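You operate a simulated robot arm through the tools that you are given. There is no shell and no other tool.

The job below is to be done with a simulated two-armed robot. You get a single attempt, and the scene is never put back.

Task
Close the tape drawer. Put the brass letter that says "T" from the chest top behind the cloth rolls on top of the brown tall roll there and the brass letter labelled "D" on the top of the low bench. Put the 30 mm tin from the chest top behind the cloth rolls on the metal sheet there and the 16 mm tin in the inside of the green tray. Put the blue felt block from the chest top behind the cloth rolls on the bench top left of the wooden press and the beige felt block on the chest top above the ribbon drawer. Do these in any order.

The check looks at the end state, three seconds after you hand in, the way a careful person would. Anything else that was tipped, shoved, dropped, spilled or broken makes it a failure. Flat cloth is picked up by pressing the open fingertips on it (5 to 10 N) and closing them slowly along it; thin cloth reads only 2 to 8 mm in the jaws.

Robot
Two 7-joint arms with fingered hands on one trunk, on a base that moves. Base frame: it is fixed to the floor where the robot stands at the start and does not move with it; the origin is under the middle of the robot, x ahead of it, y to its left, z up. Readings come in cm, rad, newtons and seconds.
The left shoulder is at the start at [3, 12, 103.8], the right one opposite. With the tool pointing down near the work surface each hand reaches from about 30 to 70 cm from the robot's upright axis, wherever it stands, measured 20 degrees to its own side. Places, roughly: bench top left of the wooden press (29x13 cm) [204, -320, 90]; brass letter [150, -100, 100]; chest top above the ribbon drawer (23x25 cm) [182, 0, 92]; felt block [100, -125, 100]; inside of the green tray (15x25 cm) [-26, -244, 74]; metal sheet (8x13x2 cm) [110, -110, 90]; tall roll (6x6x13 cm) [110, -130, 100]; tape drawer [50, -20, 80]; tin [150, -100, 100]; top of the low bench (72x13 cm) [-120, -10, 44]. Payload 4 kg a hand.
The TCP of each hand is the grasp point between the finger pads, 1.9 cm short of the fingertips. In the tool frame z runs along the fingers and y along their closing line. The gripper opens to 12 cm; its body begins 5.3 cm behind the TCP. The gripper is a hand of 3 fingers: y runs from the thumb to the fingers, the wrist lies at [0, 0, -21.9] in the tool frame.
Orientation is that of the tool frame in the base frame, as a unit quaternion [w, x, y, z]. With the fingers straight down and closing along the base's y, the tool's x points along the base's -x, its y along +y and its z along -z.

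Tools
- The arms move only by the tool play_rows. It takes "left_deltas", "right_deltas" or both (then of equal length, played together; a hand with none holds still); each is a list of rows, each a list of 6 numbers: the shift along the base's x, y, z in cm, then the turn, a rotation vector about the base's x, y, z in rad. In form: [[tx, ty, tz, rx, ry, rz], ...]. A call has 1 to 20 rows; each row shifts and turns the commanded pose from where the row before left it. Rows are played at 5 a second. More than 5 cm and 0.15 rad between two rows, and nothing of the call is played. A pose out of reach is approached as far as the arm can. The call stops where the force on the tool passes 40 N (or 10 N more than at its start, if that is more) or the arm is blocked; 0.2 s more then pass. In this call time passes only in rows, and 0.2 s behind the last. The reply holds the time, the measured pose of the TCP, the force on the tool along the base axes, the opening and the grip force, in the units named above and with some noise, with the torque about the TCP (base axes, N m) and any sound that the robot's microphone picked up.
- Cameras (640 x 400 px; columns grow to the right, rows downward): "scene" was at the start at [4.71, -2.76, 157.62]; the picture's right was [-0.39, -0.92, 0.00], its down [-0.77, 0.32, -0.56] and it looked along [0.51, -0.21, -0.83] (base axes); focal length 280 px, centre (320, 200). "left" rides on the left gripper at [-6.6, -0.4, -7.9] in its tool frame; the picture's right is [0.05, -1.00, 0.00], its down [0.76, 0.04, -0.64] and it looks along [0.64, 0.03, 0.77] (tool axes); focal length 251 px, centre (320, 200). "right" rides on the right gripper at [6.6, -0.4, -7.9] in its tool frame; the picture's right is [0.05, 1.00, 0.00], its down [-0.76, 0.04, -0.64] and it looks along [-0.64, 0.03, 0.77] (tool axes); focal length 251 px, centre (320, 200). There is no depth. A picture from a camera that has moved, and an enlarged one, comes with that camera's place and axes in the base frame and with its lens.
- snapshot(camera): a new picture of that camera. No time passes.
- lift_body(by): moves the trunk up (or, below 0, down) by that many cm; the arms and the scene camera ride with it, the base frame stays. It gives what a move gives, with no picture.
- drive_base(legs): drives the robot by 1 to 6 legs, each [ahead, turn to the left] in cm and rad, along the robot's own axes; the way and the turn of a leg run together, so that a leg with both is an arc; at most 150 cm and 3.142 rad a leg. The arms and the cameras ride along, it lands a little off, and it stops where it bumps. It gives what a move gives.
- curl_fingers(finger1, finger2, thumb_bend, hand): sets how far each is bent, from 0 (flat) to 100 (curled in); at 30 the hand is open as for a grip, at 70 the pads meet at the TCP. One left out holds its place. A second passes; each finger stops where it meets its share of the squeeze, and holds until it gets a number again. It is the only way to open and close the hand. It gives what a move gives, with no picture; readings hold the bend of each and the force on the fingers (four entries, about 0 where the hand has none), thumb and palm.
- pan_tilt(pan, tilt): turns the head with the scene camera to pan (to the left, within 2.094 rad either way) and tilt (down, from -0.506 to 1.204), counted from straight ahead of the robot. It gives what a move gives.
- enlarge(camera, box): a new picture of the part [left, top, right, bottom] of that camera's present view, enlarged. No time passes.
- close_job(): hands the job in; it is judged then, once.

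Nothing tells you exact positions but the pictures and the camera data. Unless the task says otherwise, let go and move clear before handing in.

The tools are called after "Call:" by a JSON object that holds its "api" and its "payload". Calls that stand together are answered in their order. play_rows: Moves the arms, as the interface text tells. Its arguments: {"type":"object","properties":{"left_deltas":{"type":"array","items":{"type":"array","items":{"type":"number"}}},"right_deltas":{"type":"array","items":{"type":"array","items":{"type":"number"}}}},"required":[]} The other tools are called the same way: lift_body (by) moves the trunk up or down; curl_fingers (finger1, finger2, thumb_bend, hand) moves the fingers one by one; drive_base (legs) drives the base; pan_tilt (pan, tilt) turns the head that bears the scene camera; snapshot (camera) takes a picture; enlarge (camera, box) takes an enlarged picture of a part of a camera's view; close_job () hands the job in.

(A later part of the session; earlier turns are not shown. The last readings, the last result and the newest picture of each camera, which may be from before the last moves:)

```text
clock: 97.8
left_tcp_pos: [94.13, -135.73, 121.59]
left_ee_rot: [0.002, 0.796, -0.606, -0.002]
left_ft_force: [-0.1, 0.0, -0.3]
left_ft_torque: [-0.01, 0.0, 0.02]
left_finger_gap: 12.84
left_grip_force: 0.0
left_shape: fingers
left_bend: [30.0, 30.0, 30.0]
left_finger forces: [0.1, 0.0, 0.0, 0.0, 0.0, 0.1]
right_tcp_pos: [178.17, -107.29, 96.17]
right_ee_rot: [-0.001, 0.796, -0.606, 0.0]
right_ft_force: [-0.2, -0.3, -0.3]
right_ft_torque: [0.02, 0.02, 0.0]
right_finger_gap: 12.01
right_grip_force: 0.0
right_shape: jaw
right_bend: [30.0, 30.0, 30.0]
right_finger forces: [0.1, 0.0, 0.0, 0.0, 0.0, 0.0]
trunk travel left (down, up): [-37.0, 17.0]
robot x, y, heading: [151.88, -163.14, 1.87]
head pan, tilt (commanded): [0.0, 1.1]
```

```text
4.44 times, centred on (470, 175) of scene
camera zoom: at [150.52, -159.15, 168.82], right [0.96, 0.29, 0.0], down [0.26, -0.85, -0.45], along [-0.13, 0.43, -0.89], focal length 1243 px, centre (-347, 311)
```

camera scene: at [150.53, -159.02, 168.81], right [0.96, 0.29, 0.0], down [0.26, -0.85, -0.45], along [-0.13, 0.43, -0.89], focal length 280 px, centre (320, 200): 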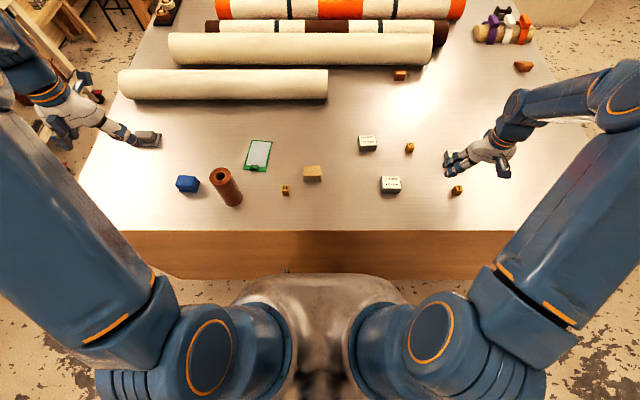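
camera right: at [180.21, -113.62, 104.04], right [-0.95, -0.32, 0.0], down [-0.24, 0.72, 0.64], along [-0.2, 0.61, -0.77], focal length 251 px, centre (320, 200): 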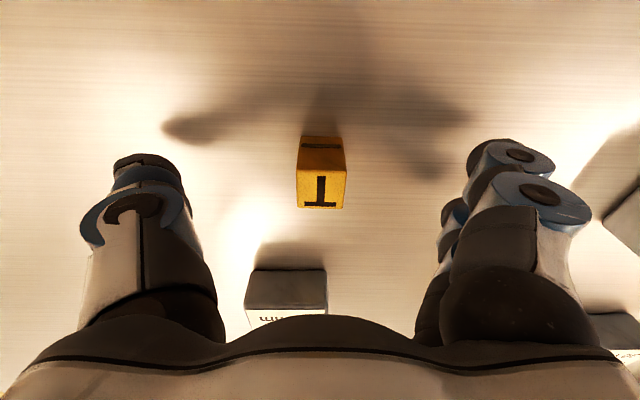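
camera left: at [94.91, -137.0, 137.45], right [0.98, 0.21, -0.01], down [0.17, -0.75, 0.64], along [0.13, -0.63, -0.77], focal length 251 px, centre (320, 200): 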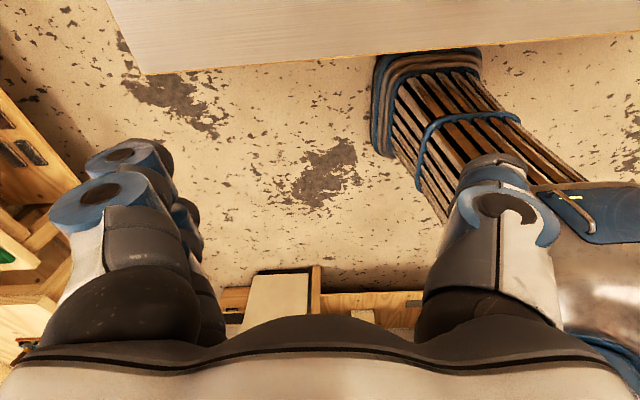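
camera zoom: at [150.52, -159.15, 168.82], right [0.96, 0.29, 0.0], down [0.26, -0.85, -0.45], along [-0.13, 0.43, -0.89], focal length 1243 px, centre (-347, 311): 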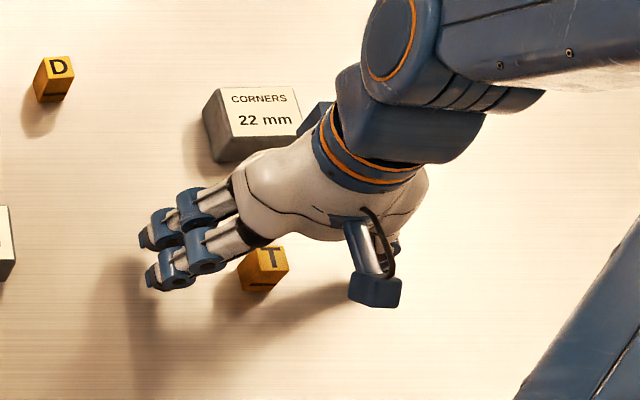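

Comparing both views, the chest top seems higher than I assumed (about 92.5–93.5). I'll centre on T and creep down while watching the force.

Call:
{"api": "play_rows", "payload": {"right_deltas": [[0.1, -0.3, -0.3, 0, 0, 0], [0.07, -0.27, -0.3, 0, 0, 0], [0, 0, -0.3, 0, 0, 0]]}}

Call:
{"api": "snapshot", "payload": {"camera": "right"}}

```text
clock: 98.6
left_tcp_pos: [94.11, -135.86, 121.63]
left_ee_rot: [0.001, 0.796, -0.606, -0.002]
left_ft_force: [-0.7, -0.2, 0.0]
left_ft_torque: [-0.03, 0.01, 0.01]
left_finger_gap: 12.82
left_grip_force: 0.1
left_shape: fingers
left_bend: [30.0, 30.0, 30.0]
left_finger forces: [0.0, 0.1, 0.0, 0.0, 0.0, 0.1]
right_tcp_pos: [178.26, -107.87, 95.28]
right_ee_rot: [-0.001, 0.796, -0.605, 0.0]
right_ft_force: [0.0, 0.3, 0.3]
right_ft_torque: [-0.02, -0.01, -0.01]
right_finger_gap: 11.98
right_grip_force: 0.0
right_shape: jaw
right_bend: [30.0, 30.0, 30.0]
right_finger forces: [0.0, 0.1, 0.0, 0.0, 0.0, 0.0]
trunk travel left (down, up): [-37.0, 17.0]
robot x, y, heading: [151.31, -163.32, 1.868]
head pan, tilt (commanded): [0.0, 1.1]
```

```text
taken
camera right: at [180.37, -114.25, 103.14], right [-0.95, -0.32, 0.0], down [-0.24, 0.72, 0.64], along [-0.2, 0.61, -0.77], focal length 251 px, centre (320, 200)
```

right: 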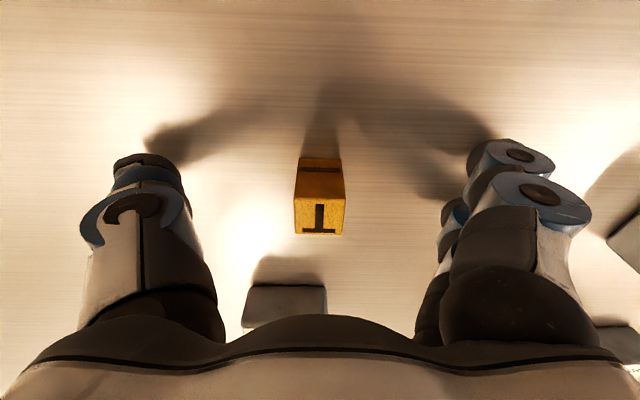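

T's top is around z≈96, and the hand is centred with the pads at 95.3. I'll go down another bit and then close gently.

Call:
{"api": "play_rows", "payload": {"right_deltas": [[0, 0, -0.25, 0, 0, 0], [0, 0, -0.25, 0, 0, 0]]}}

Call:
{"api": "curl_fingers", "payload": {"hand": "right", "finger1": 55, "finger2": 55, "thumb_bend": 55}}

Call:
{"api": "snapshot", "payload": {"camera": "right"}}

```text
clock: 99.2
left_tcp_pos: [94.14, -135.85, 121.6]
left_ee_rot: [0.002, 0.796, -0.605, -0.001]
left_ft_force: [0.1, 0.1, -0.3]
left_ft_torque: [0.0, 0.0, 0.01]
left_finger_gap: 12.82
left_grip_force: 0.1
left_shape: fingers
left_bend: [30.0, 30.0, 30.0]
left_finger forces: [0.1, 0.0, 0.0, 0.0, 0.0, 0.0]
right_tcp_pos: [178.24, -107.94, 94.79]
right_ee_rot: [-0.001, 0.796, -0.606, 0.0]
right_ft_force: [0.1, 0.3, 3.6]
right_ft_torque: [-0.03, 0.18, -0.02]
right_finger_gap: 11.97
right_grip_force: 0.1
right_shape: jaw
right_bend: [30.0, 30.0, 30.0]
right_finger forces: [1.5, 1.4, 0.0, 0.1, 0.8, 0.1]
trunk travel left (down, up): [-37.0, 17.0]
robot x, y, heading: [151.76, -163.33, 1.871]
head pan, tilt (commanded): [0.0, 1.1]
```

```text
clock: 99.8
left_tcp_pos: [93.86, -136.14, 121.73]
left_ee_rot: [0.001, 0.797, -0.604, -0.002]
left_ft_force: [0.4, -0.2, 0.1]
left_ft_torque: [-0.01, 0.06, -0.01]
left_finger_gap: 12.8
left_grip_force: 0.0
left_shape: fingers
left_bend: [30.0, 30.0, 30.0]
left_finger forces: [0.0, 0.1, 0.1, 0.0, 0.0, 0.0]
right_tcp_pos: [178.0, -107.54, 95.67]
right_ee_rot: [-0.009, 0.796, -0.606, -0.006]
right_ft_force: [-1.3, -3.6, 37.5]
right_ft_torque: [-0.34, 0.02, -0.16]
right_finger_gap: 7.23
right_grip_force: 19.3
right_shape: fingers
right_bend: [50.0, 52.0, 50.0]
right_finger forces: [11.6, 9.0, 0.1, 0.0, 17.9, 0.1]
trunk travel left (down, up): [-37.0, 17.0]
robot x, y, heading: [152.0, -163.72, 1.868]
head pan, tilt (commanded): [0.0, 1.1]
stopped (right hand): the force on the tool passed its limit at 45 N (the readings are from after the stop); the commanded pose is now the measured one
```

```text
taken
camera right: at [180.15, -113.96, 103.41], right [-0.95, -0.32, -0.01], down [-0.25, 0.71, 0.66], along [-0.2, 0.63, -0.75], focal length 251 px, centre (320, 200)
```

right: 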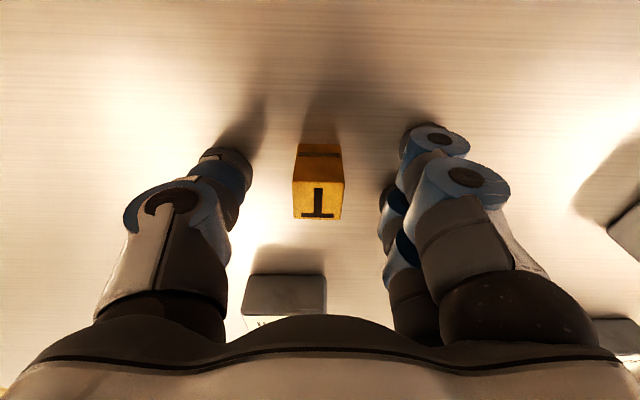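

The fingertips swing lower as they curl and pressed on the chest top. I'll raise the hand about 0.5 cm, re-centre, then close on T.

Call:
{"api": "play_rows", "payload": {"right_deltas": [[0, 0, 0.3, 0, 0, 0], [0.13, -0.18, 0.15, 0, 0, 0], [0.13, -0.18, 0, 0, 0, 0]]}}

Call:
{"api": "curl_fingers", "payload": {"hand": "right", "finger1": 60, "finger2": 60, "thumb_bend": 60}}

Call:
{"api": "snapshot", "payload": {"camera": "right"}}

```text
clock: 100.6
left_tcp_pos: [93.98, -135.93, 121.5]
left_ee_rot: [0.001, 0.796, -0.605, -0.001]
left_ft_force: [-0.3, -0.7, -0.1]
left_ft_torque: [-0.01, 0.02, 0.0]
left_finger_gap: 12.82
left_grip_force: 0.1
left_shape: fingers
left_bend: [30.0, 30.0, 30.0]
left_finger forces: [0.1, 0.1, 0.0, 0.0, 0.1, 0.0]
right_tcp_pos: [178.29, -107.93, 95.7]
right_ee_rot: [-0.005, 0.796, -0.606, -0.003]
right_ft_force: [-2.7, 5.5, 26.4]
right_ft_torque: [-0.03, 0.28, -0.04]
right_finger_gap: 6.36
right_grip_force: 12.8
right_shape: fingers
right_bend: [52.0, 53.0, 53.0]
right_finger forces: [8.2, 6.8, 0.0, 0.2, 10.6, 0.1]
trunk travel left (down, up): [-37.0, 17.0]
robot x, y, heading: [151.73, -163.4, 1.867]
head pan, tilt (commanded): [0.0, 1.1]
```

```text
clock: 101.6
left_tcp_pos: [94.04, -136.1, 121.59]
left_ee_rot: [0.001, 0.797, -0.604, -0.001]
left_ft_force: [0.9, -0.3, 0.8]
left_ft_torque: [-0.01, 0.0, 0.01]
left_finger_gap: 12.85
left_grip_force: 0.1
left_shape: fingers
left_bend: [30.0, 30.0, 30.0]
left_finger forces: [0.0, 0.1, 0.0, 0.0, 0.1, 0.0]
right_tcp_pos: [178.26, -108.23, 95.74]
right_ee_rot: [-0.006, 0.796, -0.605, -0.002]
right_ft_force: [-7.8, -0.2, 24.6]
right_ft_torque: [-0.39, 1.05, -0.13]
right_finger_gap: 4.69
right_grip_force: 12.1
right_shape: fingers
right_bend: [56.0, 58.0, 60.0]
right_finger forces: [13.5, 10.7, 0.0, 0.0, 0.1, 0.0]
trunk travel left (down, up): [-37.0, 17.0]
robot x, y, heading: [151.5, -163.31, 1.87]
head pan, tilt (commanded): [0.0, 1.1]
```

```text
taken
camera right: at [180.36, -114.47, 103.52], right [-0.95, -0.32, -0.01], down [-0.25, 0.72, 0.65], along [-0.2, 0.62, -0.76], focal length 251 px, centre (320, 200)
```

right: 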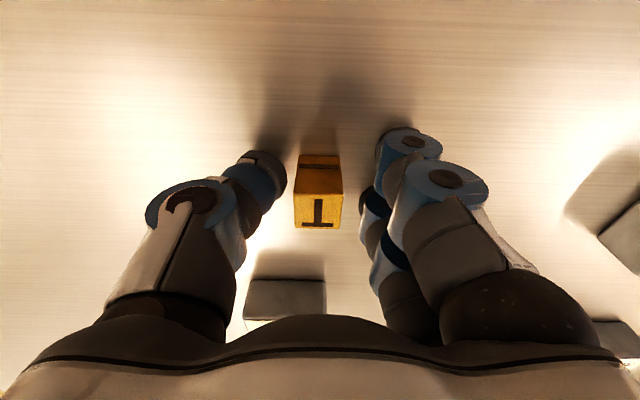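

It still presses on the surface; I'll lift a bit more to relieve the force before the final squeeze.

Call:
{"api": "play_rows", "payload": {"right_deltas": [[0, 0, 0.3, 0, 0, 0], [0, 0, 0.2, 0, 0, 0], [0, 0, 0, 0, 0, 0]]}}

Call:
{"api": "snapshot", "payload": {"camera": "right"}}

```text
clock: 102.4
left_tcp_pos: [94.08, -135.91, 121.73]
left_ee_rot: [0.002, 0.796, -0.605, -0.001]
left_ft_force: [-0.6, -0.6, -0.9]
left_ft_torque: [0.0, 0.04, -0.01]
left_finger_gap: 12.84
left_grip_force: 0.1
left_shape: fingers
left_bend: [30.0, 30.0, 30.0]
left_finger forces: [0.0, 0.1, 0.1, 0.1, 0.0, 0.1]
right_tcp_pos: [178.49, -108.16, 95.87]
right_ee_rot: [-0.003, 0.796, -0.605, -0.002]
right_ft_force: [-0.1, 0.4, 0.9]
right_ft_torque: [-0.03, 0.0, -0.01]
right_finger_gap: 3.88
right_grip_force: 0.2
right_shape: fingers
right_bend: [60.0, 60.0, 60.0]
right_finger forces: [0.0, 0.0, 0.0, 0.0, 0.1, 0.0]
trunk travel left (down, up): [-37.0, 17.0]
robot x, y, heading: [151.76, -163.47, 1.869]
head pan, tilt (commanded): [0.0, 1.1]
```

```text
taken
camera right: at [180.6, -114.39, 103.83], right [-0.95, -0.32, 0.0], down [-0.25, 0.72, 0.65], along [-0.2, 0.62, -0.76], focal length 251 px, centre (320, 200)
```

right: 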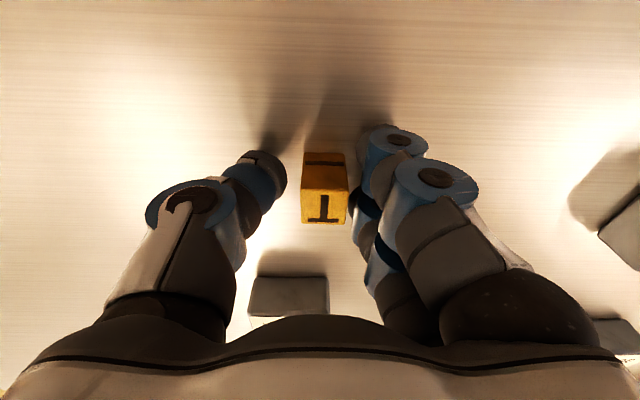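

The contact force is gone at z≈95.9 with a 3.9 cm gap around T. Now I close to grip.

Call:
{"api": "curl_fingers", "payload": {"hand": "right", "finger1": 70, "finger2": 70, "thumb_bend": 70}}

Call:
{"api": "snapshot", "payload": {"camera": "right"}}

```text
clock: 103.4
left_tcp_pos: [94.11, -135.88, 121.67]
left_ee_rot: [0.002, 0.797, -0.604, -0.002]
left_ft_force: [-0.2, -0.7, 0.1]
left_ft_torque: [0.0, 0.0, -0.02]
left_finger_gap: 12.83
left_grip_force: 0.1
left_shape: fingers
left_bend: [30.0, 30.0, 30.0]
left_finger forces: [0.1, 0.0, 0.1, 0.0, 0.1, 0.0]
right_tcp_pos: [178.41, -107.92, 95.95]
right_ee_rot: [-0.004, 0.796, -0.606, -0.002]
right_ft_force: [-0.6, 1.1, 0.2]
right_ft_torque: [0.02, 0.02, 0.01]
right_finger_gap: 1.5
right_grip_force: 6.1
right_shape: fingers
right_bend: [71.0, 66.0, 66.0]
right_finger forces: [0.0, 6.3, 0.1, 0.0, 6.3, 0.0]
trunk travel left (down, up): [-37.0, 17.0]
robot x, y, heading: [151.74, -163.22, 1.868]
head pan, tilt (commanded): [0.0, 1.1]
```

```text
taken
camera right: at [180.57, -114.32, 103.87], right [-0.95, -0.32, 0.0], down [-0.25, 0.72, 0.65], along [-0.2, 0.62, -0.76], focal length 251 px, centre (320, 200)
```

right: 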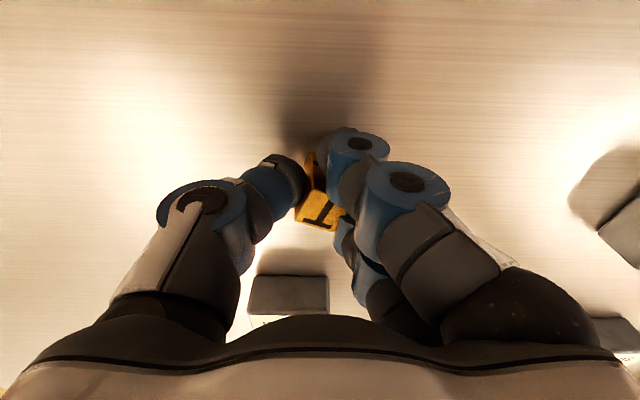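

T is held between the thumb and one finger at 6 N, a bit twisted. I'll lift it slightly and check that it holds level.

Call:
{"api": "play_rows", "payload": {"right_deltas": [[0, 0, 0.5, 0, 0, 0], [0, 0, 1, 0, 0, 0], [0, 0, 1.5, 0, 0, 0], [0, 0, 2, 0, 0, 0]]}}

Call:
{"api": "snapshot", "payload": {"camera": "right"}}

Call:
{"api": "enlarge", "payload": {"camera": "scene", "box": [410, 130, 530, 220]}}

```text
clock: 104.4
left_tcp_pos: [94.15, -135.86, 121.66]
left_ee_rot: [0.002, 0.797, -0.604, -0.001]
left_ft_force: [-0.2, 0.4, -0.5]
left_ft_torque: [-0.02, 0.0, 0.01]
left_finger_gap: 12.82
left_grip_force: 0.0
left_shape: fingers
left_bend: [30.0, 30.0, 30.0]
left_finger forces: [0.1, 0.0, 0.0, 0.0, 0.0, 0.0]
right_tcp_pos: [178.44, -107.97, 100.98]
right_ee_rot: [-0.005, 0.796, -0.606, -0.003]
right_ft_force: [0.3, -0.2, -0.4]
right_ft_torque: [-0.03, 0.01, -0.04]
right_finger_gap: 1.48
right_grip_force: 5.9
right_shape: fingers
right_bend: [71.0, 66.0, 66.0]
right_finger forces: [0.0, 6.3, 0.0, 0.0, 6.4, 0.0]
trunk travel left (down, up): [-37.0, 17.0]
robot x, y, heading: [152.05, -163.3, 1.868]
head pan, tilt (commanded): [0.0, 1.1]
```

```text
taken
camera right: at [180.54, -114.35, 108.91], right [-0.95, -0.32, 0.0], down [-0.25, 0.72, 0.65], along [-0.2, 0.62, -0.76], focal length 251 px, centre (320, 200)
```

right: 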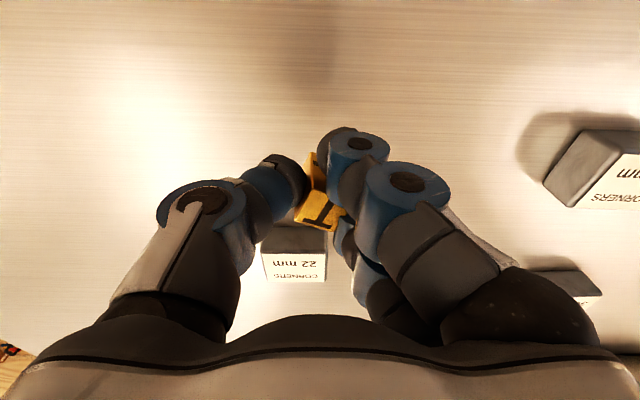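

```text
4.44 times, centred on (470, 175) of scene
camera zoom: at [150.48, -159.26, 168.82], right [0.96, 0.29, 0.0], down [0.26, -0.85, -0.45], along [-0.13, 0.43, -0.89], focal length 1243 px, centre (-347, 311)
```

zoom: 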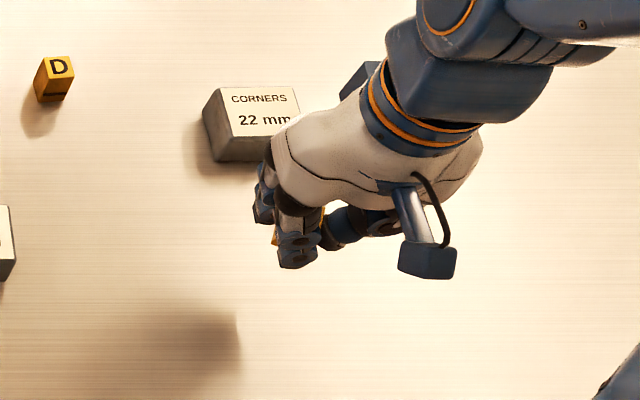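

T is securely held. I'll shift the left hand out of the way, raise T and carry it across towards the brown roll.

Call:
{"api": "play_rows", "payload": {"right_deltas": [[0, 0, 3, 0, 0, 0], [0, 0, 4, 0, 0, 0], [0, 0, 4, 0, 0, 0], [0, 0, 4, 0, 0, 0], [0, 0, 2, 0, 0, 0], [-2, -0.7, 0, 0, 0, 0], [-3, -1, 0, 0, 0, 0], [-3.8, -1.3, 0, 0, 0, 0], [-3.8, -1.3, 0, 0, 0, 0], [-3.8, -1.3, 0, 0, 0, 0], [-3.8, -1.3, 0, 0, 0, 0], [-3.8, -1.3, 0, 0, 0, 0], [-3.8, -1.3, 0, 0, 0, 0], [-3.8, -1.3, 0, 0, 0, 0], [-3.8, -1.3, 0, 0, 0, 0], [-3.8, -1.3, 0, 0, 0, 0], [-3, -1, 0, 0, 0, 0], [-2, -0.7, 0, 0, 0, 0]], "left_deltas": [[-3.8, -1.2, 0, 0, 0, 0], [-3.8, -1.2, 0, 0, 0, 0], [0, 0, 0, 0, 0, 0], [0, 0, 0, 0, 0, 0], [0, 0, 0, 0, 0, 0], [0, 0, 0, 0, 0, 0], [0, 0, 0, 0, 0, 0], [0, 0, 0, 0, 0, 0], [0, 0, 0, 0, 0, 0], [0, 0, 0, 0, 0, 0], [0, 0, 0, 0, 0, 0], [0, 0, 0, 0, 0, 0], [0, 0, 0, 0, 0, 0], [0, 0, 0, 0, 0, 0], [0, 0, 0, 0, 0, 0], [0, 0, 0, 0, 0, 0], [0, 0, 0, 0, 0, 0], [0, 0, 0, 0, 0, 0]]}}

Call:
{"api": "snapshot", "payload": {"camera": "right"}}

Call:
{"api": "snapshot", "payload": {"camera": "scene"}}

```text
clock: 108.2
left_tcp_pos: [86.41, -138.25, 121.67]
left_ee_rot: [0.001, 0.796, -0.605, -0.002]
left_ft_force: [-0.4, -0.3, 1.0]
left_ft_torque: [0.03, 0.01, -0.02]
left_finger_gap: 12.82
left_grip_force: 0.0
left_shape: fingers
left_bend: [30.0, 30.0, 30.0]
left_finger forces: [0.1, 0.1, 0.1, 0.0, 0.1, 0.0]
right_tcp_pos: [134.18, -123.01, 118.03]
right_ee_rot: [-0.005, 0.796, -0.605, -0.002]
right_ft_force: [-0.1, 0.0, -1.1]
right_ft_torque: [0.0, -0.04, 0.0]
right_finger_gap: 1.46
right_grip_force: 5.9
right_shape: fingers
right_bend: [71.0, 66.0, 66.0]
right_finger forces: [0.0, 6.4, 0.0, 0.0, 6.3, 0.0]
trunk travel left (down, up): [-37.0, 17.0]
robot x, y, heading: [151.79, -163.2, 1.869]
head pan, tilt (commanded): [0.0, 1.1]
```

```text
taken
camera right: at [136.26, -129.4, 125.92], right [-0.95, -0.32, -0.01], down [-0.25, 0.72, 0.65], along [-0.2, 0.62, -0.76], focal length 251 px, centre (320, 200)
```

right: 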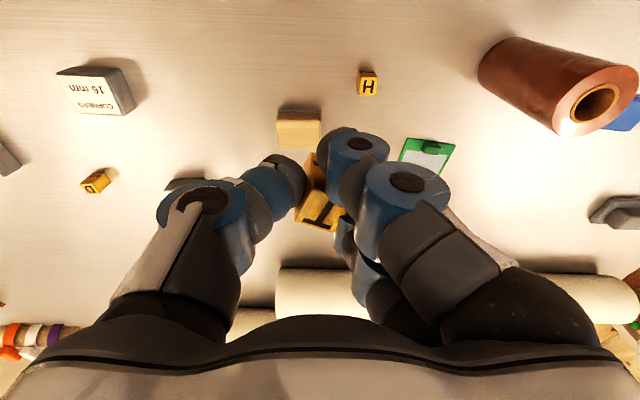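

```text
taken
camera scene: at [150.41, -159.21, 168.82], right [0.96, 0.29, 0.0], down [0.26, -0.85, -0.45], along [-0.13, 0.43, -0.89], focal length 280 px, centre (320, 200)
```

scene: 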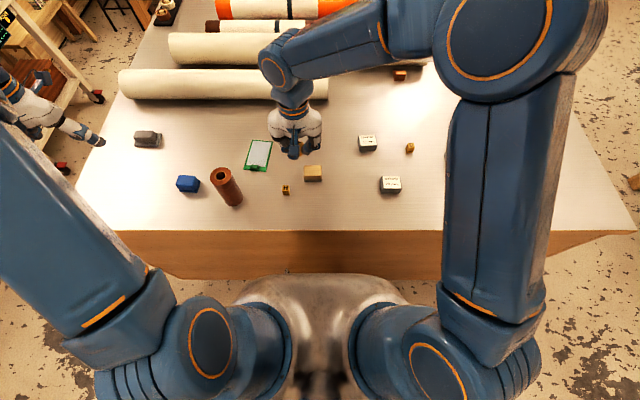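

Both cameras agree: the roll's top centre is at about [114.6,-129.6], z≈106.6. I'll move T above it at height and check alignment.

Call:
{"api": "play_rows", "payload": {"right_deltas": [[-2, -0.9, 0, 0, 0, 0], [-3.5, -1.6, 0, 0, 0, 0], [-3.9, -1.7, 0, 0, 0, 0], [-3.9, -1.7, 0, 0, 0, 0], [-3.5, -1.5, 0, 0, 0, 0], [-2.2, -1, 0, 0, 0, 0]]}}

Call:
{"api": "snapshot", "payload": {"camera": "right"}}

Call:
{"api": "enlarge", "payload": {"camera": "scene", "box": [170, 110, 330, 220]}}

```text
clock: 109.6
left_tcp_pos: [86.45, -138.31, 121.72]
left_ee_rot: [0.002, 0.796, -0.605, -0.003]
left_ft_force: [-0.3, 0.1, 0.3]
left_ft_torque: [0.0, -0.01, -0.02]
left_finger_gap: 12.83
left_grip_force: 0.1
left_shape: fingers
left_bend: [30.0, 30.0, 30.0]
left_finger forces: [0.0, 0.1, 0.0, 0.1, 0.0, 0.1]
right_tcp_pos: [115.11, -131.39, 117.9]
right_ee_rot: [-0.005, 0.796, -0.605, -0.002]
right_ft_force: [-0.5, 0.8, -1.3]
right_ft_torque: [-0.04, 0.0, -0.01]
right_finger_gap: 1.44
right_grip_force: 7.4
right_shape: fingers
right_bend: [71.0, 66.0, 66.0]
right_finger forces: [0.1, 6.3, 0.0, 0.1, 6.2, 0.0]
trunk travel left (down, up): [-37.0, 17.0]
robot x, y, heading: [151.83, -163.16, 1.866]
head pan, tilt (commanded): [0.0, 1.1]
```

```text
taken
camera right: at [117.24, -137.82, 125.86], right [-0.95, -0.32, 0.0], down [-0.25, 0.72, 0.65], along [-0.2, 0.62, -0.76], focal length 251 px, centre (320, 200)
```

right: 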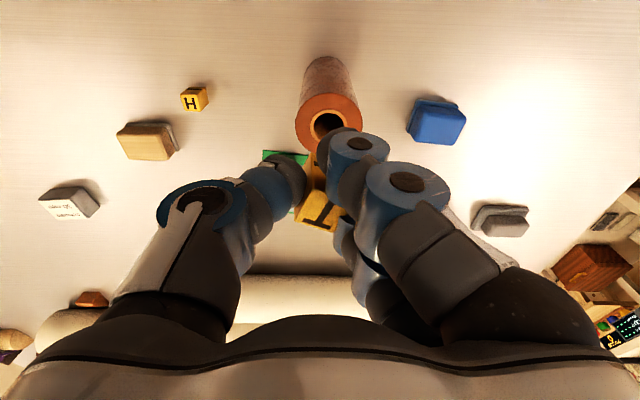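

```text
3.64 times, centred on (250, 165) of scene
camera zoom: at [150.41, -159.23, 168.82], right [0.96, 0.29, 0.0], down [0.26, -0.85, -0.45], along [-0.13, 0.43, -0.89], focal length 1017 px, centre (574, 327)
```

zoom: 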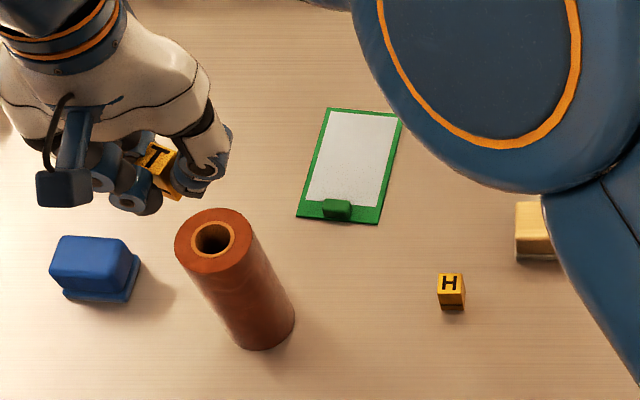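

Alignment is good: T would land on the roll's rim, slightly on my side of the centre. I'll descend and watch for contact.

Call:
{"api": "play_rows", "payload": {"right_deltas": [[-0.2, -0.1, -2, 0, 0, 0], [-0.15, -0.1, -2, 0, 0, 0], [0, 0, -1.6, 0, 0, 0], [0, 0, -1, 0, 0, 0], [0, 0, -0.8, 0, 0, 0], [0, 0, -0.4, 0, 0, 0]]}}

Call:
{"api": "snapshot", "payload": {"camera": "right"}}

Call:
{"api": "enlarge", "payload": {"camera": "scene", "box": [170, 130, 270, 220]}}

```text
clock: 111.0
left_tcp_pos: [86.49, -138.31, 121.78]
left_ee_rot: [0.002, 0.797, -0.604, -0.002]
left_ft_force: [0.4, 0.0, -0.3]
left_ft_torque: [0.02, 0.0, 0.02]
left_finger_gap: 12.85
left_grip_force: 0.1
left_shape: fingers
left_bend: [30.0, 30.0, 30.0]
left_finger forces: [0.1, 0.1, 0.0, 0.0, 0.0, 0.1]
right_tcp_pos: [114.92, -131.57, 110.21]
right_ee_rot: [-0.004, 0.796, -0.606, -0.003]
right_ft_force: [0.3, 0.1, -1.5]
right_ft_torque: [-0.03, -0.01, -0.03]
right_finger_gap: 1.45
right_grip_force: 6.1
right_shape: fingers
right_bend: [71.0, 66.0, 66.0]
right_finger forces: [0.0, 6.2, 0.0, 0.0, 6.2, 0.1]
trunk travel left (down, up): [-37.0, 17.0]
robot x, y, heading: [151.62, -163.46, 1.865]
head pan, tilt (commanded): [0.0, 1.1]
```

```text
taken
camera right: at [116.96, -137.99, 118.07], right [-0.95, -0.32, 0.0], down [-0.25, 0.72, 0.65], along [-0.2, 0.62, -0.76], focal length 251 px, centre (320, 200)
```

right: 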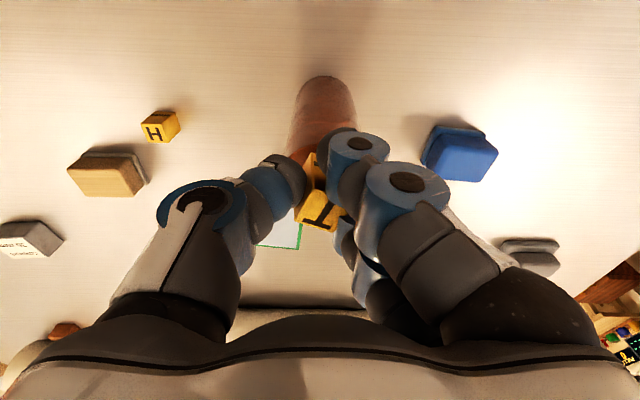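

```text
4.44 times, centred on (220, 175) of scene
camera zoom: at [150.46, -159.2, 168.82], right [0.96, 0.29, 0.0], down [0.26, -0.85, -0.45], along [-0.13, 0.43, -0.89], focal length 1243 px, centre (764, 311)
```

zoom: 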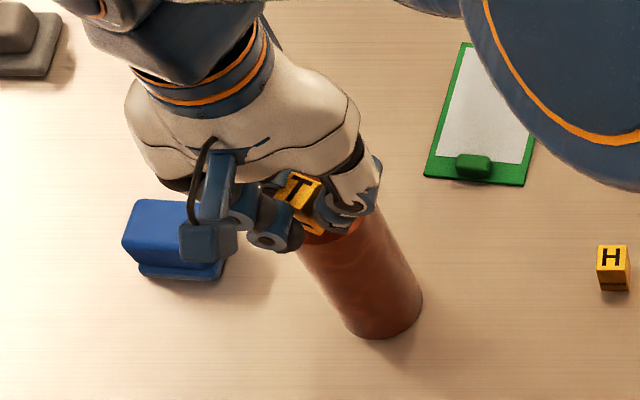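

Nearly there. I'll creep down in small steps until light contact.

Call:
{"api": "play_rows", "payload": {"right_deltas": [[0, 0, -0.3, 0, 0, 0], [0, 0, -0.3, 0, 0, 0], [0, 0, -0.25, 0, 0, 0]]}}

```text
clock: 111.8
left_tcp_pos: [86.43, -138.22, 121.72]
left_ee_rot: [0.001, 0.797, -0.604, -0.001]
left_ft_force: [0.0, -0.4, 0.5]
left_ft_torque: [-0.02, -0.03, -0.01]
left_finger_gap: 12.84
left_grip_force: 0.1
left_shape: fingers
left_bend: [30.0, 30.0, 30.0]
left_finger forces: [0.0, 0.1, 0.1, 0.0, 0.0, 0.1]
right_tcp_pos: [114.67, -131.55, 109.32]
right_ee_rot: [-0.004, 0.796, -0.606, -0.002]
right_ft_force: [-0.3, 0.6, -1.5]
right_ft_torque: [-0.04, 0.03, -0.02]
right_finger_gap: 1.46
right_grip_force: 6.0
right_shape: fingers
right_bend: [71.0, 66.0, 66.0]
right_finger forces: [0.0, 6.2, 0.0, 0.0, 6.3, 0.0]
trunk travel left (down, up): [-37.0, 17.0]
robot x, y, heading: [151.79, -163.52, 1.863]
head pan, tilt (commanded): [0.0, 1.1]
```

Call:
{"api": "play_rows", "payload": {"right_deltas": [[0, 0, -0.2, 0, 0, 0], [0, 0, -0.2, 0, 0, 0]]}}

Call:
{"api": "snapshot", "payload": {"camera": "right"}}

```text
clock: 112.4
left_tcp_pos: [86.52, -138.4, 121.77]
left_ee_rot: [0.001, 0.797, -0.604, -0.002]
left_ft_force: [0.4, -0.6, 0.5]
left_ft_torque: [0.02, 0.01, 0.0]
left_finger_gap: 12.82
left_grip_force: 0.0
left_shape: fingers
left_bend: [30.0, 30.0, 30.0]
left_finger forces: [0.1, 0.0, 0.0, 0.0, 0.1, 0.0]
right_tcp_pos: [114.88, -131.6, 108.86]
right_ee_rot: [-0.004, 0.796, -0.605, -0.002]
right_ft_force: [0.5, 1.3, -0.8]
right_ft_torque: [-0.01, 0.02, 0.01]
right_finger_gap: 1.48
right_grip_force: 5.7
right_shape: fingers
right_bend: [71.0, 66.0, 66.0]
right_finger forces: [0.0, 6.4, 0.0, 0.1, 6.3, 0.0]
trunk travel left (down, up): [-37.0, 17.0]
robot x, y, heading: [151.53, -163.46, 1.864]
head pan, tilt (commanded): [0.0, 1.1]
```

```text
taken
camera right: at [116.98, -138.01, 116.81], right [-0.95, -0.32, 0.0], down [-0.25, 0.72, 0.65], along [-0.2, 0.62, -0.76], focal length 251 px, centre (320, 200)
```

right: 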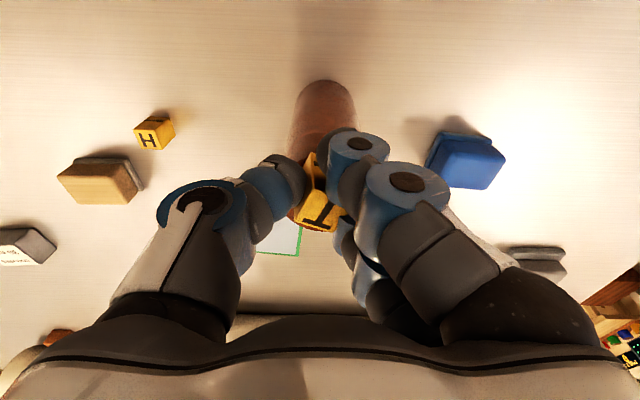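

Call:
{"api": "play_rows", "payload": {"right_deltas": [[0, 0, -0.2, 0, 0, 0], [0, 0, -0.15, 0, 0, 0]]}}

Call:
{"api": "enlarge", "payload": {"camera": "scene", "box": [190, 140, 260, 210]}}

```text
clock: 113.0
left_tcp_pos: [86.52, -138.33, 121.82]
left_ee_rot: [0.002, 0.797, -0.604, -0.003]
left_ft_force: [0.0, -0.6, 0.2]
left_ft_torque: [0.0, 0.02, 0.0]
left_finger_gap: 12.85
left_grip_force: 0.0
left_shape: fingers
left_bend: [30.0, 30.0, 30.0]
left_finger forces: [0.1, 0.1, 0.0, 0.0, 0.0, 0.1]
right_tcp_pos: [114.85, -131.54, 108.69]
right_ee_rot: [-0.004, 0.796, -0.605, -0.004]
right_ft_force: [0.8, 1.2, 7.6]
right_ft_torque: [0.08, 0.04, 0.0]
right_finger_gap: 1.46
right_grip_force: 7.8
right_shape: fingers
right_bend: [71.0, 66.0, 67.0]
right_finger forces: [0.0, 7.7, 0.1, 0.0, 8.9, 0.0]
trunk travel left (down, up): [-37.0, 17.0]
robot x, y, heading: [151.85, -163.19, 1.869]
head pan, tilt (commanded): [0.0, 1.1]
```

```text
5.71 times, centred on (225, 175) of scene
camera zoom: at [150.56, -159.27, 168.83], right [0.96, 0.29, 0.0], down [0.26, -0.85, -0.45], along [-0.13, 0.43, -0.89], focal length 1599 px, centre (863, 343)
```

zoom: 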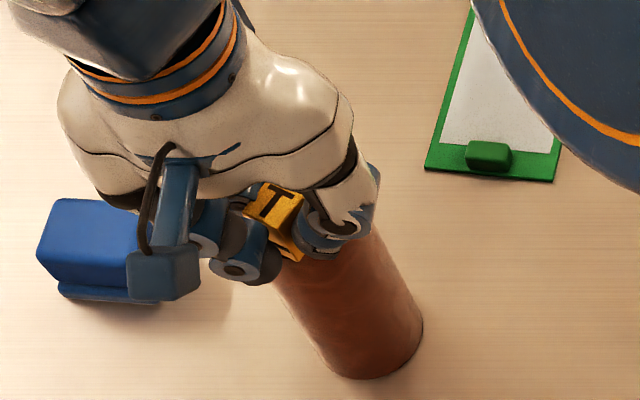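

T is resting on the roll (about 8 N contact). I'll ease off slightly and then open the fingers in small amounts.

Call:
{"api": "play_rows", "payload": {"right_deltas": [[0, 0, 0.2, 0, 0, 0], [0, 0, 0, 0, 0, 0]]}}

Call:
{"api": "curl_fingers", "payload": {"hand": "right", "finger1": 64, "finger2": 64, "thumb_bend": 64}}

Call:
{"api": "snapshot", "payload": {"camera": "right"}}

Call:
{"api": "enlarge", "payload": {"camera": "scene", "box": [190, 140, 260, 210]}}

```text
clock: 113.6
left_tcp_pos: [86.52, -138.31, 121.68]
left_ee_rot: [0.002, 0.796, -0.605, -0.002]
left_ft_force: [-0.8, 1.2, -0.3]
left_ft_torque: [-0.02, 0.01, 0.02]
left_finger_gap: 12.83
left_grip_force: 0.0
left_shape: fingers
left_bend: [30.0, 30.0, 30.0]
left_finger forces: [0.0, 0.1, 0.1, 0.0, 0.0, 0.1]
right_tcp_pos: [114.98, -131.66, 108.74]
right_ee_rot: [-0.003, 0.797, -0.605, -0.003]
right_ft_force: [-1.1, 0.5, 1.2]
right_ft_torque: [0.0, 0.04, 0.02]
right_finger_gap: 1.46
right_grip_force: 7.3
right_shape: fingers
right_bend: [71.0, 66.0, 67.0]
right_finger forces: [0.0, 7.7, 0.0, 0.0, 7.3, 0.1]
trunk travel left (down, up): [-37.0, 17.0]
robot x, y, heading: [151.88, -163.32, 1.864]
head pan, tilt (commanded): [0.0, 1.1]
```

```text
clock: 114.6
left_tcp_pos: [86.5, -138.26, 121.72]
left_ee_rot: [0.001, 0.797, -0.604, -0.001]
left_ft_force: [0.8, 0.5, -0.4]
left_ft_torque: [0.01, -0.01, 0.0]
left_finger_gap: 12.82
left_grip_force: 0.0
left_shape: fingers
left_bend: [30.0, 30.0, 30.0]
left_finger forces: [0.1, 0.0, 0.0, 0.0, 0.1, 0.0]
right_tcp_pos: [114.92, -131.72, 108.81]
right_ee_rot: [-0.004, 0.796, -0.605, -0.002]
right_ft_force: [-0.2, 0.2, 1.1]
right_ft_torque: [0.02, 0.01, -0.02]
right_finger_gap: 2.65
right_grip_force: 0.7
right_shape: fingers
right_bend: [64.0, 64.0, 64.0]
right_finger forces: [0.0, 0.3, 0.1, 0.0, 0.4, 0.0]
trunk travel left (down, up): [-37.0, 17.0]
robot x, y, heading: [151.68, -163.24, 1.867]
head pan, tilt (commanded): [0.0, 1.1]
```

```text
taken
camera right: at [116.99, -138.02, 116.68], right [-0.95, -0.32, 0.0], down [-0.25, 0.72, 0.65], along [-0.2, 0.62, -0.76], focal length 251 px, centre (320, 200)
```

right: 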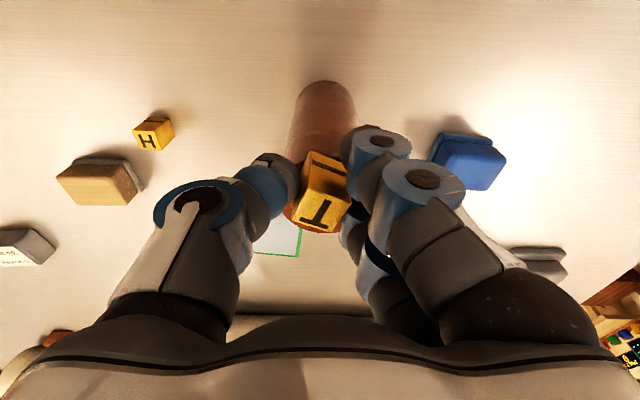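

```text
5.71 times, centred on (225, 175) of scene
camera zoom: at [150.48, -159.21, 168.82], right [0.96, 0.29, 0.0], down [0.26, -0.85, -0.45], along [-0.13, 0.43, -0.89], focal length 1599 px, centre (863, 343)
```

zoom: 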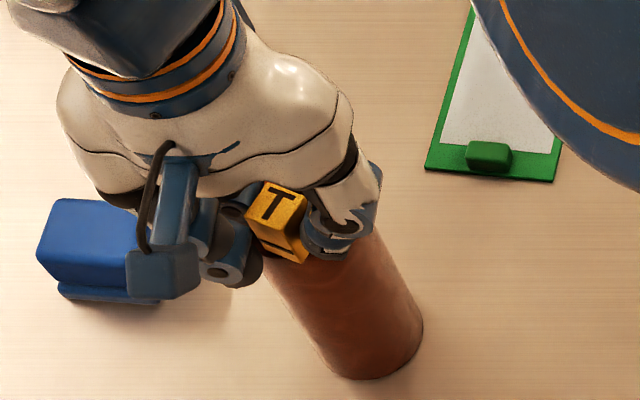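

T is standing on the roll, about 1.5 cm towards me from its centre, as planned. I'll open further and then lift straight up.

Call:
{"api": "curl_fingers", "payload": {"hand": "right", "finger1": 59, "finger2": 59, "thumb_bend": 59}}

Call:
{"api": "play_rows", "payload": {"right_deltas": [[0, 0, 0.3, 0, 0, 0], [0, 0, 0.3, 0, 0, 0], [0, 0, 0.4, 0, 0, 0]]}}

Call:
{"api": "snapshot", "payload": {"camera": "right"}}

```text
clock: 115.6
left_tcp_pos: [86.47, -138.34, 121.72]
left_ee_rot: [0.001, 0.796, -0.605, -0.002]
left_ft_force: [-0.4, -0.7, -0.4]
left_ft_torque: [-0.02, -0.03, 0.0]
left_finger_gap: 12.83
left_grip_force: 0.0
left_shape: fingers
left_bend: [30.0, 30.0, 30.0]
left_finger forces: [0.1, 0.0, 0.1, 0.0, 0.0, 0.0]
right_tcp_pos: [114.85, -131.65, 108.84]
right_ee_rot: [-0.004, 0.796, -0.606, -0.002]
right_ft_force: [0.0, 0.1, 0.4]
right_ft_torque: [0.02, 0.02, -0.01]
right_finger_gap: 4.07
right_grip_force: 0.0
right_shape: fingers
right_bend: [59.0, 59.0, 59.0]
right_finger forces: [0.0, 0.0, 0.1, 0.0, 0.0, 0.1]
trunk travel left (down, up): [-37.0, 17.0]
robot x, y, heading: [151.67, -163.28, 1.864]
head pan, tilt (commanded): [0.0, 1.1]
```

```text
clock: 116.4
left_tcp_pos: [86.51, -138.28, 121.66]
left_ee_rot: [0.002, 0.797, -0.604, -0.002]
left_ft_force: [0.2, 0.0, -0.5]
left_ft_torque: [0.01, -0.01, 0.0]
left_finger_gap: 12.84
left_grip_force: 0.1
left_shape: fingers
left_bend: [30.0, 30.0, 30.0]
left_finger forces: [0.0, 0.1, 0.0, 0.0, 0.0, 0.0]
right_tcp_pos: [114.84, -131.68, 109.81]
right_ee_rot: [-0.006, 0.796, -0.605, -0.003]
right_ft_force: [0.3, -0.1, 0.3]
right_ft_torque: [0.0, -0.02, 0.0]
right_finger_gap: 4.05
right_grip_force: 0.0
right_shape: fingers
right_bend: [59.0, 59.0, 59.0]
right_finger forces: [0.0, 0.0, 0.0, 0.1, 0.0, 0.0]
trunk travel left (down, up): [-37.0, 17.0]
robot x, y, heading: [151.42, -163.33, 1.865]
head pan, tilt (commanded): [0.0, 1.1]
```

```text
taken
camera right: at [116.99, -138.03, 117.68], right [-0.95, -0.32, 0.0], down [-0.25, 0.72, 0.65], along [-0.21, 0.62, -0.76], focal length 251 px, centre (320, 200)
```

right: 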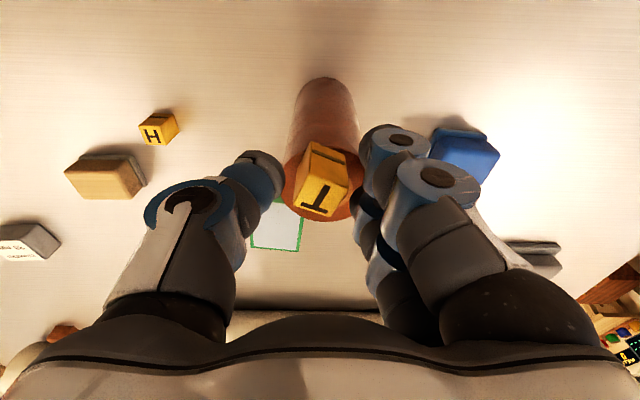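

T stands safely on top of the roll. I'll lift the hand clear, open it and move over to the 30 mm tin.

Call:
{"api": "play_rows", "payload": {"right_deltas": [[0, 0, 1.5, 0, 0, 0], [0, 0, 2.5, 0, 0, 0], [0, 0, 4, 0, 0, 0], [1.5, 1.5, 0, 0, 0, 0], [3, 3, 0, 0, 0, 0], [3.3, 3.3, 0, 0, 0, 0], [3.3, 3.3, 0, 0, 0, 0], [3.3, 3.3, 0, 0, 0, 0], [3.3, 3.3, 0, 0, 0, 0], [3.3, 3.3, 0, 0, 0, 0], [3.3, 3.3, 0, 0, 0, 0], [3.3, 3.3, 0, 0, 0, 0], [3.3, 3.3, 0, 0, 0, 0], [2.3, 2.2, -4, 0, 0, 0], [0, 0, -4, 0, 0, 0]]}}

Call:
{"api": "curl_fingers", "payload": {"hand": "right", "finger1": 35, "finger2": 35, "thumb_bend": 35}}

Call:
{"api": "snapshot", "payload": {"camera": "right"}}

Call:
{"api": "snapshot", "payload": {"camera": "scene"}}

```text
refused: row 14 steps farther than a row can; nothing moved
```

```text
clock: 117.4
left_tcp_pos: [86.55, -138.25, 121.74]
left_ee_rot: [0.003, 0.797, -0.605, -0.001]
left_ft_force: [0.4, 0.1, -0.2]
left_ft_torque: [-0.03, 0.02, -0.01]
left_finger_gap: 12.82
left_grip_force: 0.0
left_shape: fingers
left_bend: [30.0, 30.0, 30.0]
left_finger forces: [0.0, 0.0, 0.0, 0.0, 0.0, 0.0]
right_tcp_pos: [114.93, -131.56, 109.7]
right_ee_rot: [-0.003, 0.796, -0.606, -0.002]
right_ft_force: [0.3, 0.8, 0.2]
right_ft_torque: [0.0, 0.01, -0.02]
right_finger_gap: 11.38
right_grip_force: 0.0
right_shape: fingers
right_bend: [35.0, 35.0, 35.0]
right_finger forces: [0.0, 0.0, 0.1, 0.1, 0.1, 0.1]
trunk travel left (down, up): [-37.0, 17.0]
robot x, y, heading: [151.62, -162.95, 1.868]
head pan, tilt (commanded): [0.0, 1.1]
```

```text
taken
camera right: at [117.0, -138.02, 117.66], right [-0.95, -0.32, 0.0], down [-0.25, 0.72, 0.65], along [-0.2, 0.62, -0.76], focal length 251 px, centre (320, 200)
```

right: 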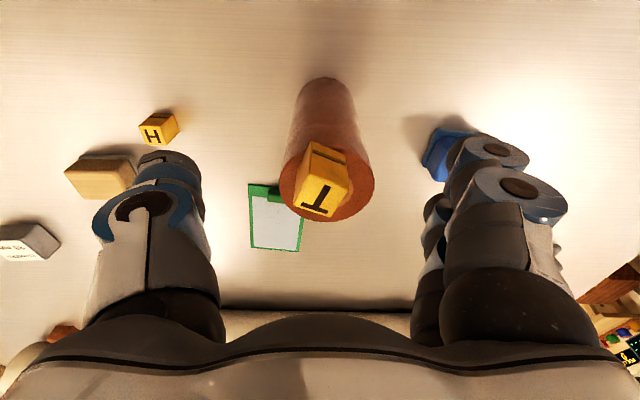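

```text
taken
camera scene: at [150.48, -159.21, 168.82], right [0.96, 0.29, 0.0], down [0.26, -0.85, -0.45], along [-0.13, 0.43, -0.89], focal length 280 px, centre (320, 200)
```

scene: 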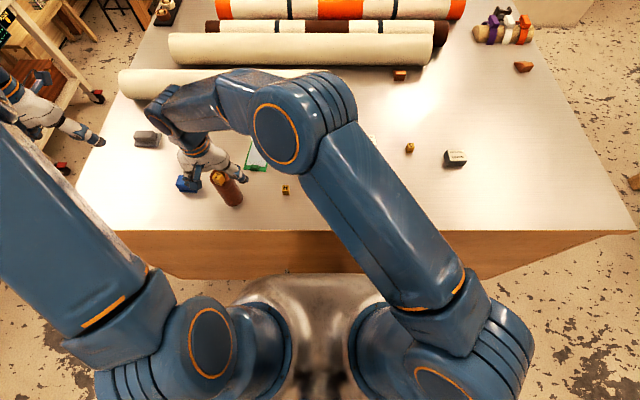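

The hand opened in place without touching anything; T is still standing. Now I lift and move over to the 30 mm tin.

Call:
{"api": "play_rows", "payload": {"right_deltas": [[0, 0, 1.5, 0, 0, 0], [0, 0, 2.5, 0, 0, 0], [0, 0, 4, 0, 0, 0], [0, 0, 2, 0, 0, 0], [1.5, 1.5, 0, 0, 0, 0], [3, 3, 0, 0, 0, 0], [3.3, 3.3, 0, 0, 0, 0], [3.3, 3.3, 0, 0, 0, 0], [3.3, 3.3, 0, 0, 0, 0], [3.3, 3.3, 0, 0, 0, 0], [3.3, 3.3, 0, 0, 0, 0], [3.3, 3.3, 0, 0, 0, 0], [3.3, 3.3, 0, 0, 0, 0], [3.3, 3.3, 0, 0, 0, 0], [2.2, 2.1, -3, 0, 0, 0], [0, 0, -4, 0, 0, 0]]}}

Call:
{"api": "snapshot", "payload": {"camera": "right"}}

Call:
{"api": "snapshot", "payload": {"camera": "scene"}}

```text
clock: 120.8
left_tcp_pos: [86.57, -138.3, 121.72]
left_ee_rot: [0.002, 0.797, -0.605, -0.002]
left_ft_force: [0.0, 0.4, 0.0]
left_ft_torque: [0.03, -0.01, -0.01]
left_finger_gap: 12.84
left_grip_force: 0.2
left_shape: fingers
left_bend: [30.0, 30.0, 30.0]
left_finger forces: [0.1, 0.0, 0.1, 0.0, 0.1, 0.0]
right_tcp_pos: [148.04, -98.66, 112.82]
right_ee_rot: [-0.004, 0.796, -0.606, -0.004]
right_ft_force: [-0.1, -0.3, 0.8]
right_ft_torque: [0.01, 0.02, 0.0]
right_finger_gap: 11.38
right_grip_force: 0.0
right_shape: fingers
right_bend: [35.0, 35.0, 35.0]
right_finger forces: [0.1, 0.0, 0.1, 0.1, 0.1, 0.1]
trunk travel left (down, up): [-37.0, 17.0]
robot x, y, heading: [151.62, -163.26, 1.868]
head pan, tilt (commanded): [0.0, 1.1]
```

```text
taken
camera right: at [150.01, -104.99, 120.69], right [-0.95, -0.32, 0.0], down [-0.25, 0.72, 0.65], along [-0.2, 0.62, -0.76], focal length 251 px, centre (320, 200)
```

right: 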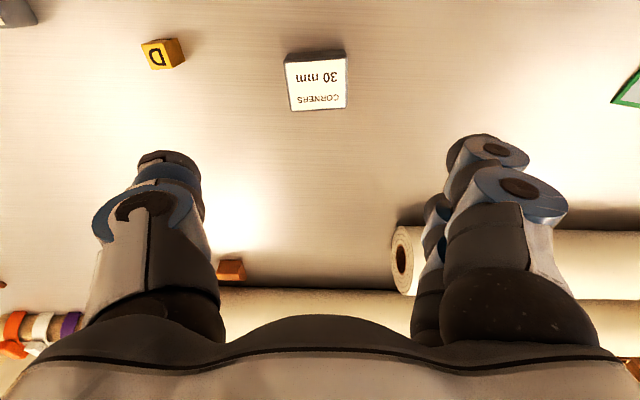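

```text
taken
camera scene: at [150.44, -159.15, 168.81], right [0.96, 0.29, 0.0], down [0.26, -0.85, -0.45], along [-0.13, 0.43, -0.89], focal length 280 px, centre (320, 200)
```

scene: 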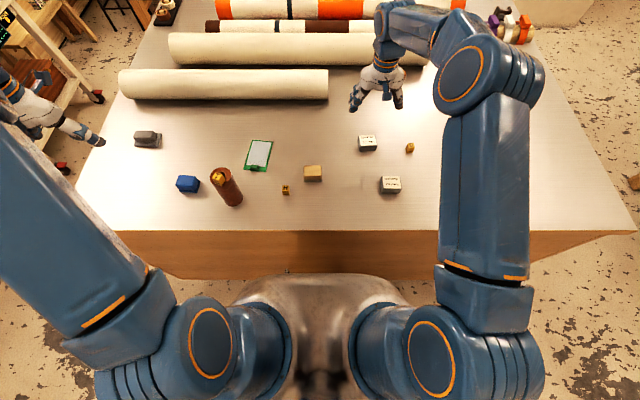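

The tin lies 0.5 cm to the right of the hand's centre. I'll shift and descend close to it.

Call:
{"api": "play_rows", "payload": {"right_deltas": [[0.24, 0.07, -3.5, 0, 0, 0], [0.24, 0.08, -3.5, 0, 0, 0], [0, 0, -3.5, 0, 0, 0], [0, 0, -2.5, 0, 0, 0], [0, 0, -1.2, 0, 0, 0]]}}

Call:
{"api": "snapshot", "payload": {"camera": "right"}}

```text
clock: 122.0
left_tcp_pos: [86.49, -138.27, 121.74]
left_ee_rot: [0.002, 0.796, -0.605, -0.002]
left_ft_force: [0.1, -0.3, 0.6]
left_ft_torque: [0.02, 0.06, 0.02]
left_finger_gap: 12.83
left_grip_force: 0.0
left_shape: fingers
left_bend: [30.0, 30.0, 30.0]
left_finger forces: [0.0, 0.1, 0.0, 0.1, 0.0, 0.1]
right_tcp_pos: [148.59, -98.37, 98.61]
right_ee_rot: [-0.004, 0.796, -0.605, -0.003]
right_ft_force: [-0.3, 0.3, -0.4]
right_ft_torque: [-0.04, 0.01, 0.0]
right_finger_gap: 11.37
right_grip_force: 0.1
right_shape: fingers
right_bend: [35.0, 35.0, 35.0]
right_finger forces: [0.0, 0.0, 0.0, 0.1, 0.1, 0.0]
trunk travel left (down, up): [-37.0, 17.0]
robot x, y, heading: [151.78, -163.16, 1.862]
head pan, tilt (commanded): [0.0, 1.1]
```

```text
taken
camera right: at [150.54, -104.81, 106.5], right [-0.95, -0.32, 0.0], down [-0.25, 0.72, 0.65], along [-0.2, 0.62, -0.76], focal length 251 px, centre (320, 200)
```

right: 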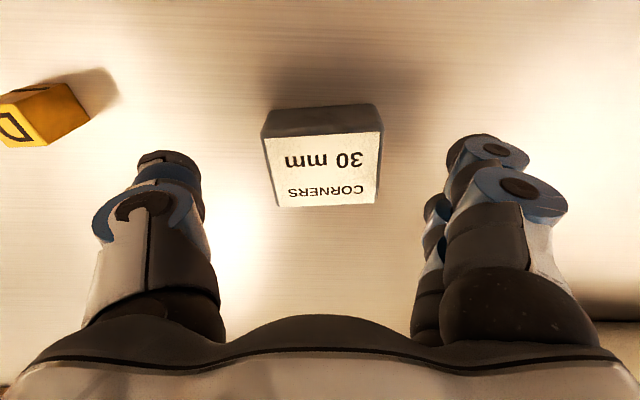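

Well centred. I'll descend to grip height and close on the tin.

Call:
{"api": "play_rows", "payload": {"right_deltas": [[0, 0, -1.2, 0, 0, 0], [0, -0.1, -0.9, 0, 0, 0], [0, 0, -0.4, 0, 0, 0]]}}

Call:
{"api": "curl_fingers", "payload": {"hand": "right", "finger1": 50, "finger2": 50, "thumb_bend": 50}}

Call:
{"api": "snapshot", "payload": {"camera": "right"}}

```text
clock: 122.8
left_tcp_pos: [86.51, -138.3, 121.65]
left_ee_rot: [0.001, 0.796, -0.605, -0.001]
left_ft_force: [0.2, 1.6, 0.1]
left_ft_torque: [0.02, 0.03, -0.01]
left_finger_gap: 12.82
left_grip_force: 0.2
left_shape: fingers
left_bend: [30.0, 30.0, 30.0]
left_finger forces: [0.0, 0.0, 0.0, 0.1, 0.0, 0.0]
right_tcp_pos: [148.55, -98.55, 96.01]
right_ee_rot: [-0.004, 0.796, -0.605, -0.003]
right_ft_force: [-0.1, -0.6, 0.2]
right_ft_torque: [-0.03, -0.02, 0.02]
right_finger_gap: 11.39
right_grip_force: 0.1
right_shape: fingers
right_bend: [35.0, 35.0, 35.0]
right_finger forces: [0.1, 0.0, 0.0, 0.0, 0.0, 0.1]
trunk travel left (down, up): [-37.0, 17.0]
robot x, y, heading: [151.7, -163.73, 1.869]
head pan, tilt (commanded): [0.0, 1.1]
```

```text
clock: 123.8
left_tcp_pos: [86.5, -138.27, 121.76]
left_ee_rot: [0.002, 0.796, -0.605, -0.002]
left_ft_force: [0.8, 0.6, 0.1]
left_ft_torque: [-0.02, 0.0, 0.0]
left_finger_gap: 12.85
left_grip_force: 0.1
left_shape: fingers
left_bend: [30.0, 30.0, 30.0]
left_finger forces: [0.0, 0.0, 0.1, 0.0, 0.1, 0.0]
right_tcp_pos: [148.42, -98.47, 96.13]
right_ee_rot: [-0.004, 0.796, -0.605, -0.002]
right_ft_force: [1.3, -0.9, -0.1]
right_ft_torque: [-0.03, 0.0, 0.01]
right_finger_gap: 6.9
right_grip_force: 0.0
right_shape: fingers
right_bend: [50.0, 50.0, 50.0]
right_finger forces: [0.1, 0.4, 0.0, 0.0, 0.3, 0.0]
trunk travel left (down, up): [-37.0, 17.0]
robot x, y, heading: [151.24, -163.18, 1.868]
head pan, tilt (commanded): [0.0, 1.1]
```

```text
taken
camera right: at [150.55, -104.95, 103.97], right [-0.95, -0.32, 0.0], down [-0.25, 0.72, 0.65], along [-0.2, 0.62, -0.76], focal length 251 px, centre (320, 200)
```

right: 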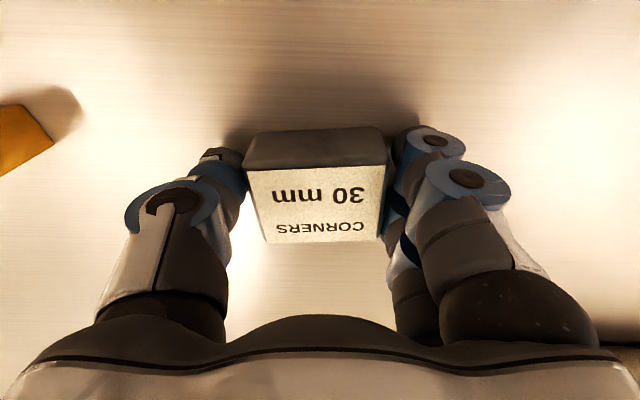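

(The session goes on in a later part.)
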